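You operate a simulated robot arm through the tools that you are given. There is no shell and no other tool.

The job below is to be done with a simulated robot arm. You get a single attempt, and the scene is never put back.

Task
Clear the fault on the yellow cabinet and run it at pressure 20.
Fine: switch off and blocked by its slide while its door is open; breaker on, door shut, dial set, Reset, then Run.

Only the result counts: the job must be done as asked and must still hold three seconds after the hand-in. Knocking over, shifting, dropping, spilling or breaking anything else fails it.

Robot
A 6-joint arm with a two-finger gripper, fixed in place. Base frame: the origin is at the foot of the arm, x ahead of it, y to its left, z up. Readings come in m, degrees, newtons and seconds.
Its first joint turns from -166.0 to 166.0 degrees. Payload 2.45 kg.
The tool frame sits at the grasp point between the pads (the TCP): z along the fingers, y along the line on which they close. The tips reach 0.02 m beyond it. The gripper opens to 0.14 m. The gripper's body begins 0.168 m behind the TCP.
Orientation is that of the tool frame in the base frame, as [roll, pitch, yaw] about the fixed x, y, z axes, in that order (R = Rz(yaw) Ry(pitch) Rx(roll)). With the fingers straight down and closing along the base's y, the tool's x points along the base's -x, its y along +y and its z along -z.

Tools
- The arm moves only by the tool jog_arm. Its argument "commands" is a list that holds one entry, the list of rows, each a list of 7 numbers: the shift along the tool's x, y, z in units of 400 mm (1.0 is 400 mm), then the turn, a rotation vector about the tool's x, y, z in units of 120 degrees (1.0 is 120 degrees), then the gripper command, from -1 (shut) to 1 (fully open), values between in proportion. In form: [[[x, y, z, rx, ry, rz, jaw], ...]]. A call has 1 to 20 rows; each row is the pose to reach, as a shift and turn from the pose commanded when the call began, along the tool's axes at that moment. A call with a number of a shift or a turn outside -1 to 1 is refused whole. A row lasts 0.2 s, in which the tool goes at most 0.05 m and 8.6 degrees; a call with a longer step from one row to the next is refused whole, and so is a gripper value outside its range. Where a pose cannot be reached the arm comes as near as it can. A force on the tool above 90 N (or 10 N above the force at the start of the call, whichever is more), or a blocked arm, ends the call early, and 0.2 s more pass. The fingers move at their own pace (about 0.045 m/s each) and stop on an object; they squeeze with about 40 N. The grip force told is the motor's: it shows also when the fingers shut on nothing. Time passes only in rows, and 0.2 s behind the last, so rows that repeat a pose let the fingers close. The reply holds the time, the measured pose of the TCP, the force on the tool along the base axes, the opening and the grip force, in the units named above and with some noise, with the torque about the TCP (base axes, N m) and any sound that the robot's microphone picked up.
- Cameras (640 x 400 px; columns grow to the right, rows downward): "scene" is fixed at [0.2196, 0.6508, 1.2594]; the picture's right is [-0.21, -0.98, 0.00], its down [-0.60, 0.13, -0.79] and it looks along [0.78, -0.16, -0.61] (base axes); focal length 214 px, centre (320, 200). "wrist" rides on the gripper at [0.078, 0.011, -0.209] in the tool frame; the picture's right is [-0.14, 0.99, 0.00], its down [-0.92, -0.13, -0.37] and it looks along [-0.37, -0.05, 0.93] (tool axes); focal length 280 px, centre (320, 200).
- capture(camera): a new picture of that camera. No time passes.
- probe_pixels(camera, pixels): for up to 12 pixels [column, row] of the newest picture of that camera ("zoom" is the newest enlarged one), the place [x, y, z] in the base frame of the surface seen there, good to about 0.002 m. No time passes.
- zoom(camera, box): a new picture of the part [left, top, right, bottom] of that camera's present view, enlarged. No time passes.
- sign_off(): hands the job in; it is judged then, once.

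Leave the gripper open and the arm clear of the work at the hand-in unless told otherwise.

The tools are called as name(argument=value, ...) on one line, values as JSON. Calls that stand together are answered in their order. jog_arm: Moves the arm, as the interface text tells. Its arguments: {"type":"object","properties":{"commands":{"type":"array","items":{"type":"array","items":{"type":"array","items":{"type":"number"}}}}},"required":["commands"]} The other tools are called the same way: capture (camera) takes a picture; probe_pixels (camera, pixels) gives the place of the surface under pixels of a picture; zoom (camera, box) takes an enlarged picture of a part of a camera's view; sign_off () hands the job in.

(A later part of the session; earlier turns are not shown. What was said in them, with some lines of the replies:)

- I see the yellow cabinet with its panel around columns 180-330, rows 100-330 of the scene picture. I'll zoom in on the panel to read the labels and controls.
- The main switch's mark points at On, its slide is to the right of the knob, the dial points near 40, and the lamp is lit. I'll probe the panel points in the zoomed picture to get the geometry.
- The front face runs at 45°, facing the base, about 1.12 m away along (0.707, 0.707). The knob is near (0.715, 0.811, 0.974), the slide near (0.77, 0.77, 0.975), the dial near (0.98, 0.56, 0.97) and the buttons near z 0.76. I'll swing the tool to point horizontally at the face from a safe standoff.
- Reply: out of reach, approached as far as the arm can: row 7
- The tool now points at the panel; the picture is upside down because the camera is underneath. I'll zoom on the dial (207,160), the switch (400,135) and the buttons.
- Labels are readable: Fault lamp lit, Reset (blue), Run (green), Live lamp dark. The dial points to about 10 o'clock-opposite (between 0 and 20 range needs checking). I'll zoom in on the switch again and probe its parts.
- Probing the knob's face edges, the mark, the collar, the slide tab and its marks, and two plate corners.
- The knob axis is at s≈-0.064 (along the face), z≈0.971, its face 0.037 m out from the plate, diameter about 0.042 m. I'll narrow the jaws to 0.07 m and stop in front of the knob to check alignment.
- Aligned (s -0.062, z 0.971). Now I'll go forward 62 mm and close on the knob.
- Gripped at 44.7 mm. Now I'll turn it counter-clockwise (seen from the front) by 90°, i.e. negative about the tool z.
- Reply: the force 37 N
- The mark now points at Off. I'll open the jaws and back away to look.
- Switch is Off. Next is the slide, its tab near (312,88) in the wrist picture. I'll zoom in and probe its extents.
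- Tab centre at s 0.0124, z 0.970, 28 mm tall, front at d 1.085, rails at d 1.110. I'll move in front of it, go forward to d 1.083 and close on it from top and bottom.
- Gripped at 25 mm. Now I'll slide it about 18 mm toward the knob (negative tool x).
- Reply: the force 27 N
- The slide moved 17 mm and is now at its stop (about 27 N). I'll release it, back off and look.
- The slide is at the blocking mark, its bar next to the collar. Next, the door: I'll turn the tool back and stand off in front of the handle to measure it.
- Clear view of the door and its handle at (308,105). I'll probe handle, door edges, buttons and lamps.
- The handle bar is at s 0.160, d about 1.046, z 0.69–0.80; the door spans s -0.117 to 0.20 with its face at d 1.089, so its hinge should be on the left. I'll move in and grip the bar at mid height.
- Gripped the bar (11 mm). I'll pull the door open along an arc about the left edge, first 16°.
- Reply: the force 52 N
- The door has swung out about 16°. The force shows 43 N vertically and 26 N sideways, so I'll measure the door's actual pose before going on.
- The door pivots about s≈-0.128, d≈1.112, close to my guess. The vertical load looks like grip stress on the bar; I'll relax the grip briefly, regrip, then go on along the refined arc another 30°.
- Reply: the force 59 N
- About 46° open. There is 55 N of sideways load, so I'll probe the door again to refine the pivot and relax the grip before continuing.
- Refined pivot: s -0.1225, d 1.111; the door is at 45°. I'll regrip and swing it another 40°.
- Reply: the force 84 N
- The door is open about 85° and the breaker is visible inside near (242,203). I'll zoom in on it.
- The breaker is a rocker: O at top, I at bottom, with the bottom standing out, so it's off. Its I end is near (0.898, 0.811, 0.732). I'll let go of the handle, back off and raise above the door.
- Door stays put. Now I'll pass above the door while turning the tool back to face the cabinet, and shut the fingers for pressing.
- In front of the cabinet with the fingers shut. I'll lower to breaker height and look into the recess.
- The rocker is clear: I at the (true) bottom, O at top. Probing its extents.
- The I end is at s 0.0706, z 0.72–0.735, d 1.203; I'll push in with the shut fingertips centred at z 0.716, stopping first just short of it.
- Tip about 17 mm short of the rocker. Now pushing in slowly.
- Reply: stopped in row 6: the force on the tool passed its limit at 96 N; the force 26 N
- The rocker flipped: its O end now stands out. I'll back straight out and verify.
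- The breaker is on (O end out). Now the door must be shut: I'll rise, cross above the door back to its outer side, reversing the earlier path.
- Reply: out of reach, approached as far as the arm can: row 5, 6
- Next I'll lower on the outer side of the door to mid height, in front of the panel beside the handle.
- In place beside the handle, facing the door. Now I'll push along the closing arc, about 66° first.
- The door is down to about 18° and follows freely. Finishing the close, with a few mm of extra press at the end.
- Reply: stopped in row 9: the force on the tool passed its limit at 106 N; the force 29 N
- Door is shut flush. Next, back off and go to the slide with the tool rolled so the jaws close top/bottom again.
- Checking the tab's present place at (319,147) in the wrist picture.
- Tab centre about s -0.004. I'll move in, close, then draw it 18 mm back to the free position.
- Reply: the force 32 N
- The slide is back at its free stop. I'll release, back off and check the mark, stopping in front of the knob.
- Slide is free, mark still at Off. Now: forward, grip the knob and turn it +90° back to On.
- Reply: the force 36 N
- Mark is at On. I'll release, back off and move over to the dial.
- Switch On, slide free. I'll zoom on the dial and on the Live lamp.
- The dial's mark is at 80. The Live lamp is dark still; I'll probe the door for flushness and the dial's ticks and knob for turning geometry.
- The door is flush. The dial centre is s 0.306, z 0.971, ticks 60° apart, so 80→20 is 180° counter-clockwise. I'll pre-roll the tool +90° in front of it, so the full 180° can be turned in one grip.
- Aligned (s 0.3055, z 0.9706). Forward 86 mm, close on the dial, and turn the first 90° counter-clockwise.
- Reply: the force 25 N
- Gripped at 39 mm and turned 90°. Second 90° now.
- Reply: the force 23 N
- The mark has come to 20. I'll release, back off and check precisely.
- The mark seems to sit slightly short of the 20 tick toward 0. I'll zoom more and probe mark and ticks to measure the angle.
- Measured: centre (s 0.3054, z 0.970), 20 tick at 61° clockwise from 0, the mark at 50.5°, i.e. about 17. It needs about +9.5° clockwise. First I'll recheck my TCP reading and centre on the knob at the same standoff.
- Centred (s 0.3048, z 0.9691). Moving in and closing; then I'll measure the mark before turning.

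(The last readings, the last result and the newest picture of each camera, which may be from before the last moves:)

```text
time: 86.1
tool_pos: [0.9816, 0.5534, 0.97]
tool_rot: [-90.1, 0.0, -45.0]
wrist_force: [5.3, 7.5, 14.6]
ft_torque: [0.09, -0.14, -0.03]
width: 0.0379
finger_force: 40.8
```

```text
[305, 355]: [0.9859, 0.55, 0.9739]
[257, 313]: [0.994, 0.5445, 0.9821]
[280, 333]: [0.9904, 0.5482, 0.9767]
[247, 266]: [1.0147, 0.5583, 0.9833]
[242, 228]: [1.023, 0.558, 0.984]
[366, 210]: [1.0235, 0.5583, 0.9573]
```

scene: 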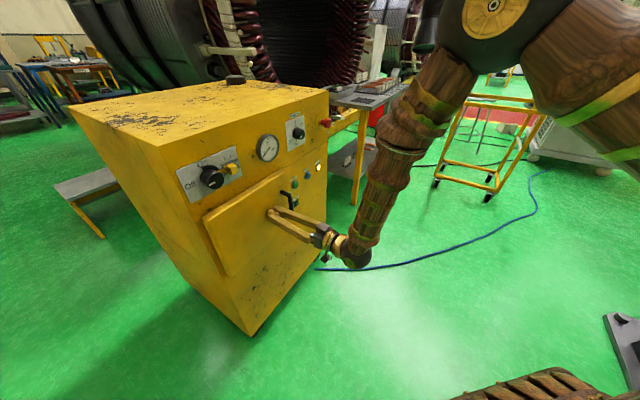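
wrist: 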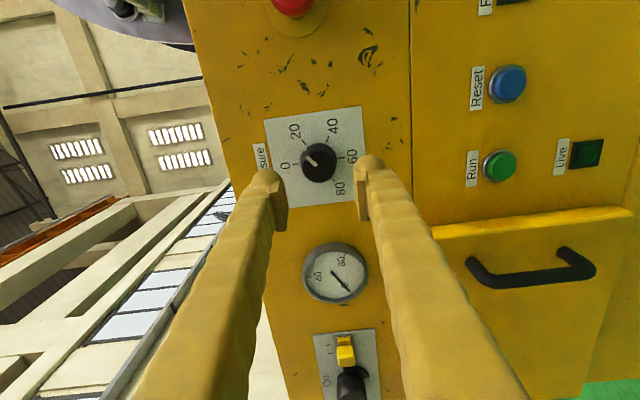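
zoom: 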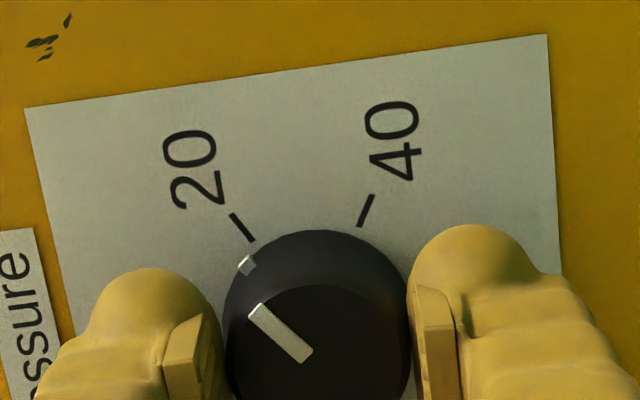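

Mark still at about 50°. Turning +10.5° clockwise and measuring again while gripped.

jog_arm(commands=[[[0, 0, 0, 0, 0, 0.03, -1], [0, 0, 0, 0, 0, 0.06, -1], [0, 0, 0, 0, 0, 0.0875, -1], [0, 0, 0, 0, 0, 0.0875, -1], [0, 0, 0, 0, 0, 0.0875, -1]]])

zoom(camera="wrist", box=[270, 100, 370, 200])

```text
time: 87.3
tool_pos: [0.9819, 0.5539, 0.97]
tool_rot: [-90.0, 10.5, -44.9]
wrist_force: [9.7, 29.6, 34.6]
ft_torque: [0.02, -0.13, 0.33]
width: 0.0379
finger_force: 45.0
```

```text
4.00 times, centred on (320, 150) of wrist
```

zoom: 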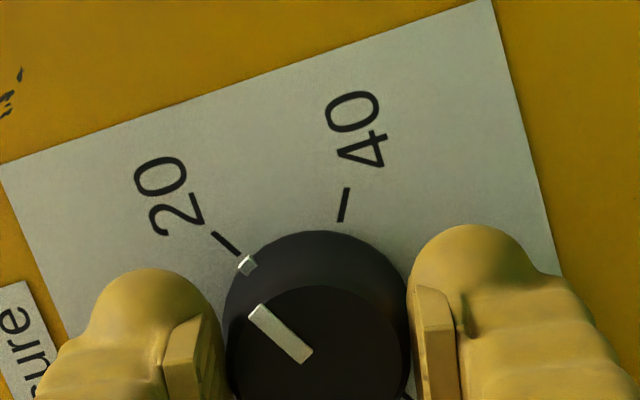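

The knob's notch now lines up with the 20 tick. Releasing and backing off to verify.

jog_arm(commands=[[[0, 0, 0, 0, 0, 0, -0.2], [0, 0, 0, 0, 0, 0, -0.2], [0, 0, 0, 0, 0, 0, -0.2], [0, 0, -0.06, 0, 0, 0, -0.2], [0, 0, -0.15, 0, 0, 0, -0.2], [0, 0, -0.25, 0, 0, 0, -0.2], [0, 0, -0.35, 0, 0, 0, -0.2], [0, 0, -0.45, 0, 0, 0, -0.2], [0, 0, -0.45, 0, 0, 0, -0.2]]])

capture(camera="wrist")

zoom(camera="wrist", box=[295, 115, 345, 165])

```text
time: 89.3
tool_pos: [0.8554, 0.4247, 0.9682]
tool_rot: [-90.1, 10.4, -45.0]
wrist_force: [-0.1, -0.1, 0.1]
ft_torque: [0.02, -0.06, 0.02]
width: 0.0559
finger_force: 0.2
```

```text
taken
```

wrist: 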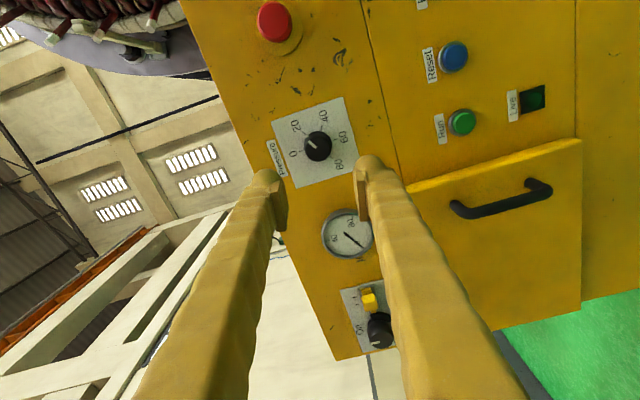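

```text
8.00 times, centred on (320, 140) of wrist
```

zoom: 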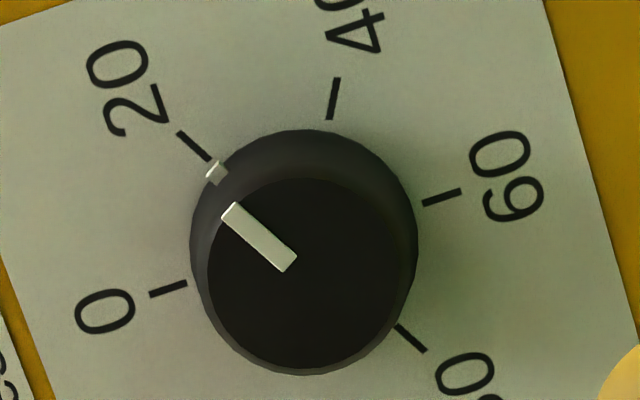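

probe_pixels(camera="zoom", pixels=[[287, 263], [235, 214], [260, 238], [216, 172], [168, 289], [193, 146], [440, 197], [334, 97], [411, 338], [218, 170], [213, 174], [230, 210]])

```text
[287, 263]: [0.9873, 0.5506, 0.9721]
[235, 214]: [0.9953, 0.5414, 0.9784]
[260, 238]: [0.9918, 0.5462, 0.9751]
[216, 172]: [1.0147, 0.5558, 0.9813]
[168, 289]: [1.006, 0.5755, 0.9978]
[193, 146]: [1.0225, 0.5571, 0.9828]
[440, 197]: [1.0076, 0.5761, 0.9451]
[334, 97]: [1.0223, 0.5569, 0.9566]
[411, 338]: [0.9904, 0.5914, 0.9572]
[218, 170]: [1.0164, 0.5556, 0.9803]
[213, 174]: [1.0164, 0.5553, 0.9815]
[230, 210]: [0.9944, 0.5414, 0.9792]
```

The dial mark now measures 61–62°, i.e. at 20. Next Reset: I'll roll back, shut the fingers, and line up in front of the blue button.

jog_arm(commands=[[[0.0215, 0.0486, 0.0112, 0, 0, 0.06625, -1], [0.0429, 0.0973, 0.0225, 0, 0, 0.1325, -1], [0.0644, 0.1459, 0.0337, 0, 0, 0.19875, -1], [0.0859, 0.1946, 0.045, 0, 0, 0.265, -1], [0.1073, 0.2432, 0.0562, 0, 0, 0.33125, -1], [0.1288, 0.2918, 0.0675, 0, 0, 0.3975, -1], [0.1503, 0.3405, 0.0787, 0, 0, 0.46375, -1], [0.1718, 0.3891, 0.09, 0, 0, 0.53, -1], [0.1932, 0.4378, 0.1012, 0, 0, 0.59625, -1], [0.2147, 0.4864, 0.1125, 0, 0, 0.6625, -1], [0.2147, 0.4864, 0.1125, 0, 0, 0.6625, -1]]])

capture(camera="wrist")

zoom(camera="scene", box=[265, 140, 345, 220])

```text
time: 91.7
tool_pos: [0.9214, 0.4212, 0.7624]
tool_rot: [151.4, 89.9, -163.7]
wrist_force: [0.1, 0.4, 0.4]
ft_torque: [-0.01, 0.0, 0.0]
width: 0.0
finger_force: 29.2
```

```text
taken
```

wrist: 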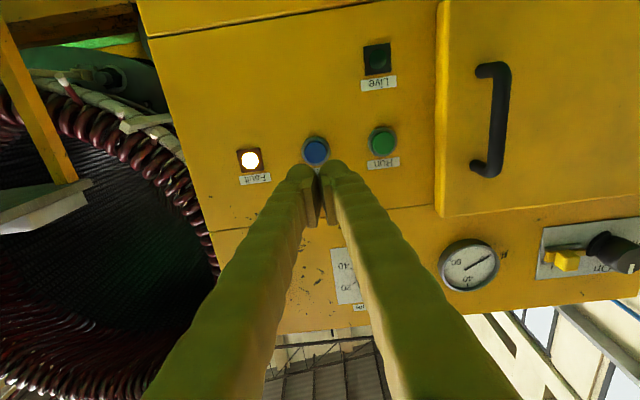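

```text
5.00 times, centred on (305, 180) of scene
```

zoom: 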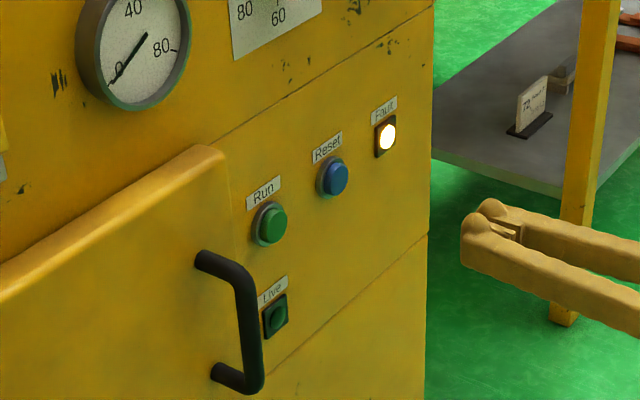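

probe_pixels(camera="wrist", pixels=[[316, 152], [307, 152], [325, 151], [315, 142], [383, 142], [374, 143], [392, 141], [382, 132], [384, 152], [377, 55], [250, 160]])

probe_pixels(camera="scene", pixels=[[312, 179.5], [299.5, 189], [309, 179], [314, 180]])

```text
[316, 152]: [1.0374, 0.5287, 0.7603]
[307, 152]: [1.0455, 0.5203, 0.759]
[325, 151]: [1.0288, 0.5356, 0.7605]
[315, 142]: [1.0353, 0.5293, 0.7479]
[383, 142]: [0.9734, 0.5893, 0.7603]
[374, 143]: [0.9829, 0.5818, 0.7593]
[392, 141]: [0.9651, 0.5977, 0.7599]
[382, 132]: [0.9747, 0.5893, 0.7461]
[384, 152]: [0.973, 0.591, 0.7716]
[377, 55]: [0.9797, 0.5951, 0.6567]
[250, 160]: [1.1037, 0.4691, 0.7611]
```

```text
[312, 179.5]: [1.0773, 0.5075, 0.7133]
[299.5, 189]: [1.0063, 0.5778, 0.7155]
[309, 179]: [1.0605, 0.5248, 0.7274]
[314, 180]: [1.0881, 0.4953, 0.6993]
```

Reset is at s 0.360, z 0.760, face d 1.107; Run at s 0.272, z 0.759. Pressing Reset now: quick approach, then slow press.

jog_arm(commands=[[[0.006, -0.016, 0.1, 0, 0, 0, -1], [0.006, -0.016, 0.2, 0, 0, 0, -1], [0.006, -0.016, 0.28, 0, 0, 0, -1], [0.006, -0.016, 0.32, 0, 0, 0, -1], [0.006, -0.016, 0.335, 0, 0, 0, -1], [0.006, -0.016, 0.345, 0, 0, 0, -1], [0.006, -0.016, 0.353, 0, 0, 0, -1], [0.006, -0.016, 0.36, 0, 0, 0, -1], [0.006, -0.016, 0.366, 0, 0, 0, -1]]])

zoom(camera="scene", box=[265, 140, 345, 220])

```text
time: 93.7
tool_pos: [1.028, 0.5201, 0.7578]
tool_rot: [169.5, 89.8, -145.5]
wrist_force: [-60.6, -36.5, 9.3]
ft_torque: [0.0, -0.41, 0.34]
width: 0.0057
finger_force: 29.0
heard: click
```

```text
5.00 times, centred on (305, 180) of scene
```

zoom: 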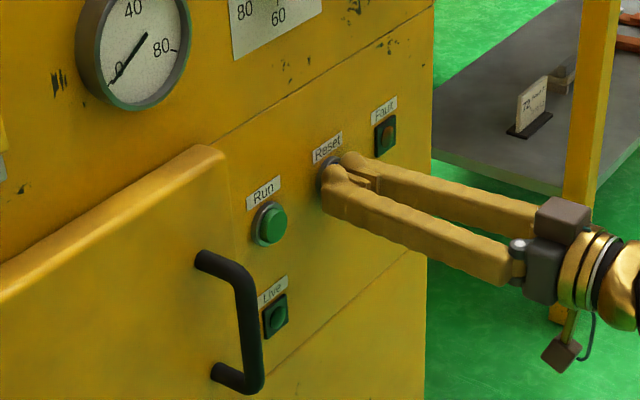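

A click, and the Fault lamp went out. Now back off, shift to Run and press it the same way.

jog_arm(commands=[[[0, 0, -0.05, 0, 0, 0, -1], [0, 0, -0.14, 0, 0, 0, -1], [0, 0.11, -0.16, 0, 0, 0, -1], [0, 0.22, -0.16, 0, 0, 0, -1], [0, 0.22, -0.16, 0, 0, 0, -1], [0, 0.22, -0.1, 0, 0, 0, -1], [0, 0.22, -0.06, 0, 0, 0, -1], [0, 0.22, -0.035, 0, 0, 0, -1], [0, 0.22, -0.023, 0, 0, 0, -1], [0, 0.22, -0.014, 0, 0, 0, -1], [0, 0.22, -0.007, 0, 0, 0, -1], [0, 0.22, -0.002, 0, 0, 0, -1]]])

zoom(camera="scene", box=[220, 90, 350, 220])

```text
time: 96.3
tool_pos: [0.9678, 0.5813, 0.7588]
tool_rot: [171.4, 89.9, -143.6]
wrist_force: [-24.9, -24.2, 10.4]
ft_torque: [0.15, -0.25, 0.01]
width: 0.0059
finger_force: 29.7
heard: click
```

```text
3.08 times, centred on (285, 155) of scene
```

zoom: 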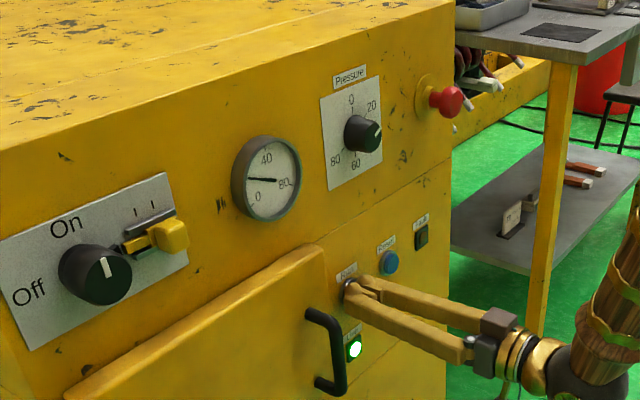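

A click, Live is lit and the gauge rises. I'll back off, open the gripper, and check the gauge and lamps.

jog_arm(commands=[[[0, 0, -0.05, 0, 0, 0, -1], [0, 0, -0.14, 0, 0, 0, -1], [0, 0, -0.25, 0, 0, 0, 0], [0, 0, -0.37, 0, 0, 0, 1], [0, 0, -0.49, 0, 0, 0, 1], [0, 0, -0.61, 0, 0, 0, 1], [0, 0, -0.73, 0, 0, 0, 1], [0, 0, -0.8, 0, 0, 0, 1], [0, 0, -0.8, 0, 0, 0, 1], [0, 0, -0.8, 0, 0, 0, 1], [0, 0, -0.8, 0, 0, 0, 1]]])

capture(camera="wrist")

zoom(camera="scene", box=[250, 110, 330, 160])

zoom(camera="scene", box=[170, 90, 350, 210])

```text
time: 98.7
tool_pos: [0.741, 0.358, 0.761]
tool_rot: [175.8, 89.9, -139.3]
wrist_force: [0.4, 0.1, -0.2]
ft_torque: [-0.02, -0.02, 0.01]
width: 0.1399
finger_force: 0.1
```

```text
taken
```

wrist: 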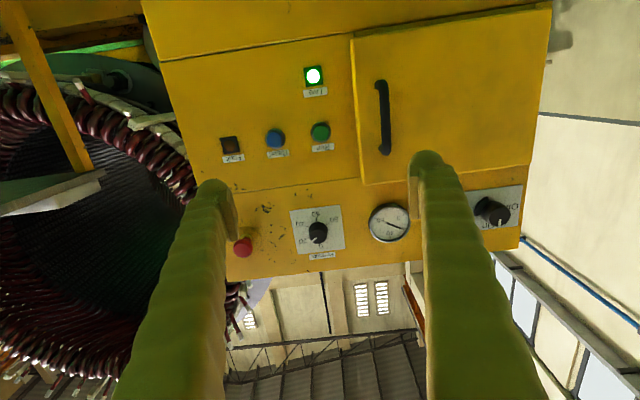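

```text
8.00 times, centred on (290, 135) of scene
```

zoom: 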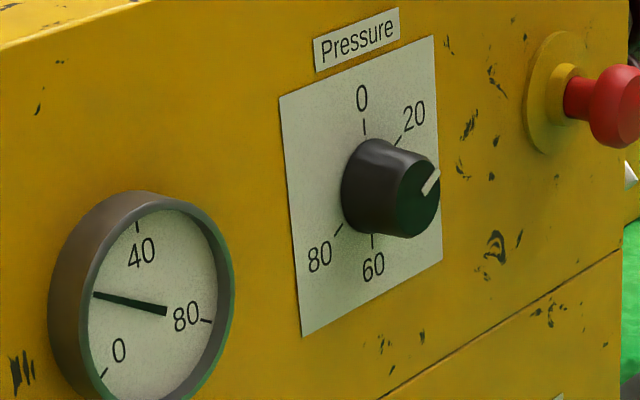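

```text
3.33 times, centred on (260, 150) of scene
```

zoom: 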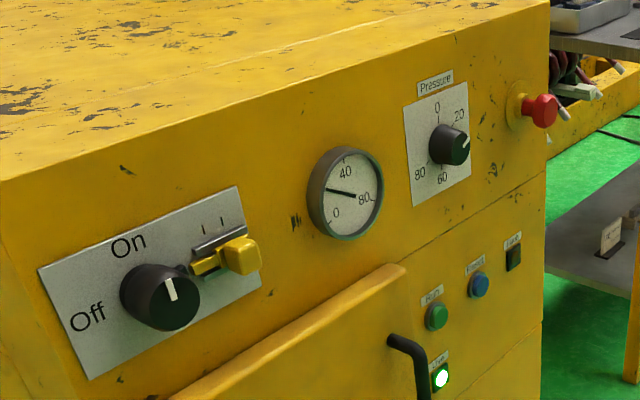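

Live lit, Fault out. I'll check the gauge reading more precisely.

zoom(camera="scene", box=[250, 128, 290, 168])

zoom(camera="wrist", box=[360, 195, 420, 250])

```text
10.00 times, centred on (270, 148) of scene
```

zoom: 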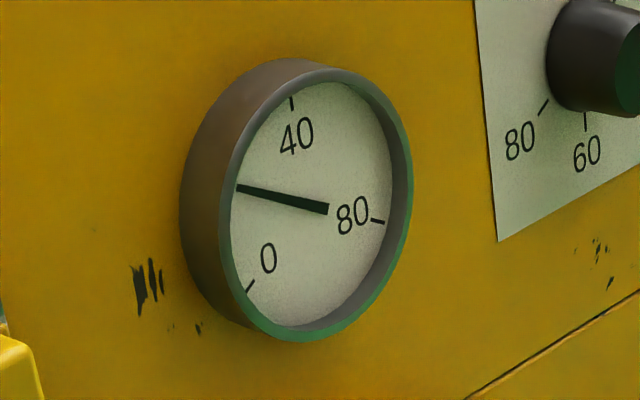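

```text
7.27 times, centred on (390, 222) of wrist
```

zoom: 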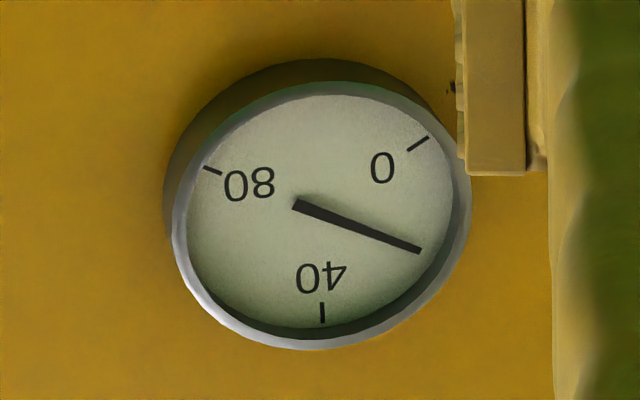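

probe_pixels(camera="zoom", pixels=[[300, 204], [416, 250], [360, 228], [418, 144], [322, 312], [212, 170], [330, 216], [400, 244]])

```text
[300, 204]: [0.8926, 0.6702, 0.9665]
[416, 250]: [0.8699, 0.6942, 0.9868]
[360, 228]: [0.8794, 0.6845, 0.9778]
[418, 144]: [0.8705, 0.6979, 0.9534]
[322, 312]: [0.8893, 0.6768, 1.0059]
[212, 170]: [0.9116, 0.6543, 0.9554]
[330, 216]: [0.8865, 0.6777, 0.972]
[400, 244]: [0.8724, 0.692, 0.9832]
```

The gauge needle measures about 60° from the 40 mark, so it reads about 20. The switch is On, the door is shut, Live is lit, Fault is out, and the gripper is open with the arm clear. Handing in.

sign_off()

```text
The job is handed in.
```

The yellow cabinet's fault is cleared and it is running at pressure 20. At hand-in the gauge read about 20, the Live lamp was lit and the Fault lamp was out.

- **Isolating:** I turned the main switch to Off and moved its slide to the blocking mark before opening the door.
- **Breaker:** It was tripped; I pressed it to I and shut the door flush.
- **Restarting:** I moved the slide back to free and turned the switch to On. The dial went from 80 to 20, and I had to nudge it once because the first turn stopped near 17. Then I pressed Reset, which put the Fault lamp out, and Run.

Closing the door and pressing the breaker both briefly tripped the arm's 90 N force stop. Neither left visible damage or moved anything out of place. The gripper is open and the arm is clear of the cabinet.
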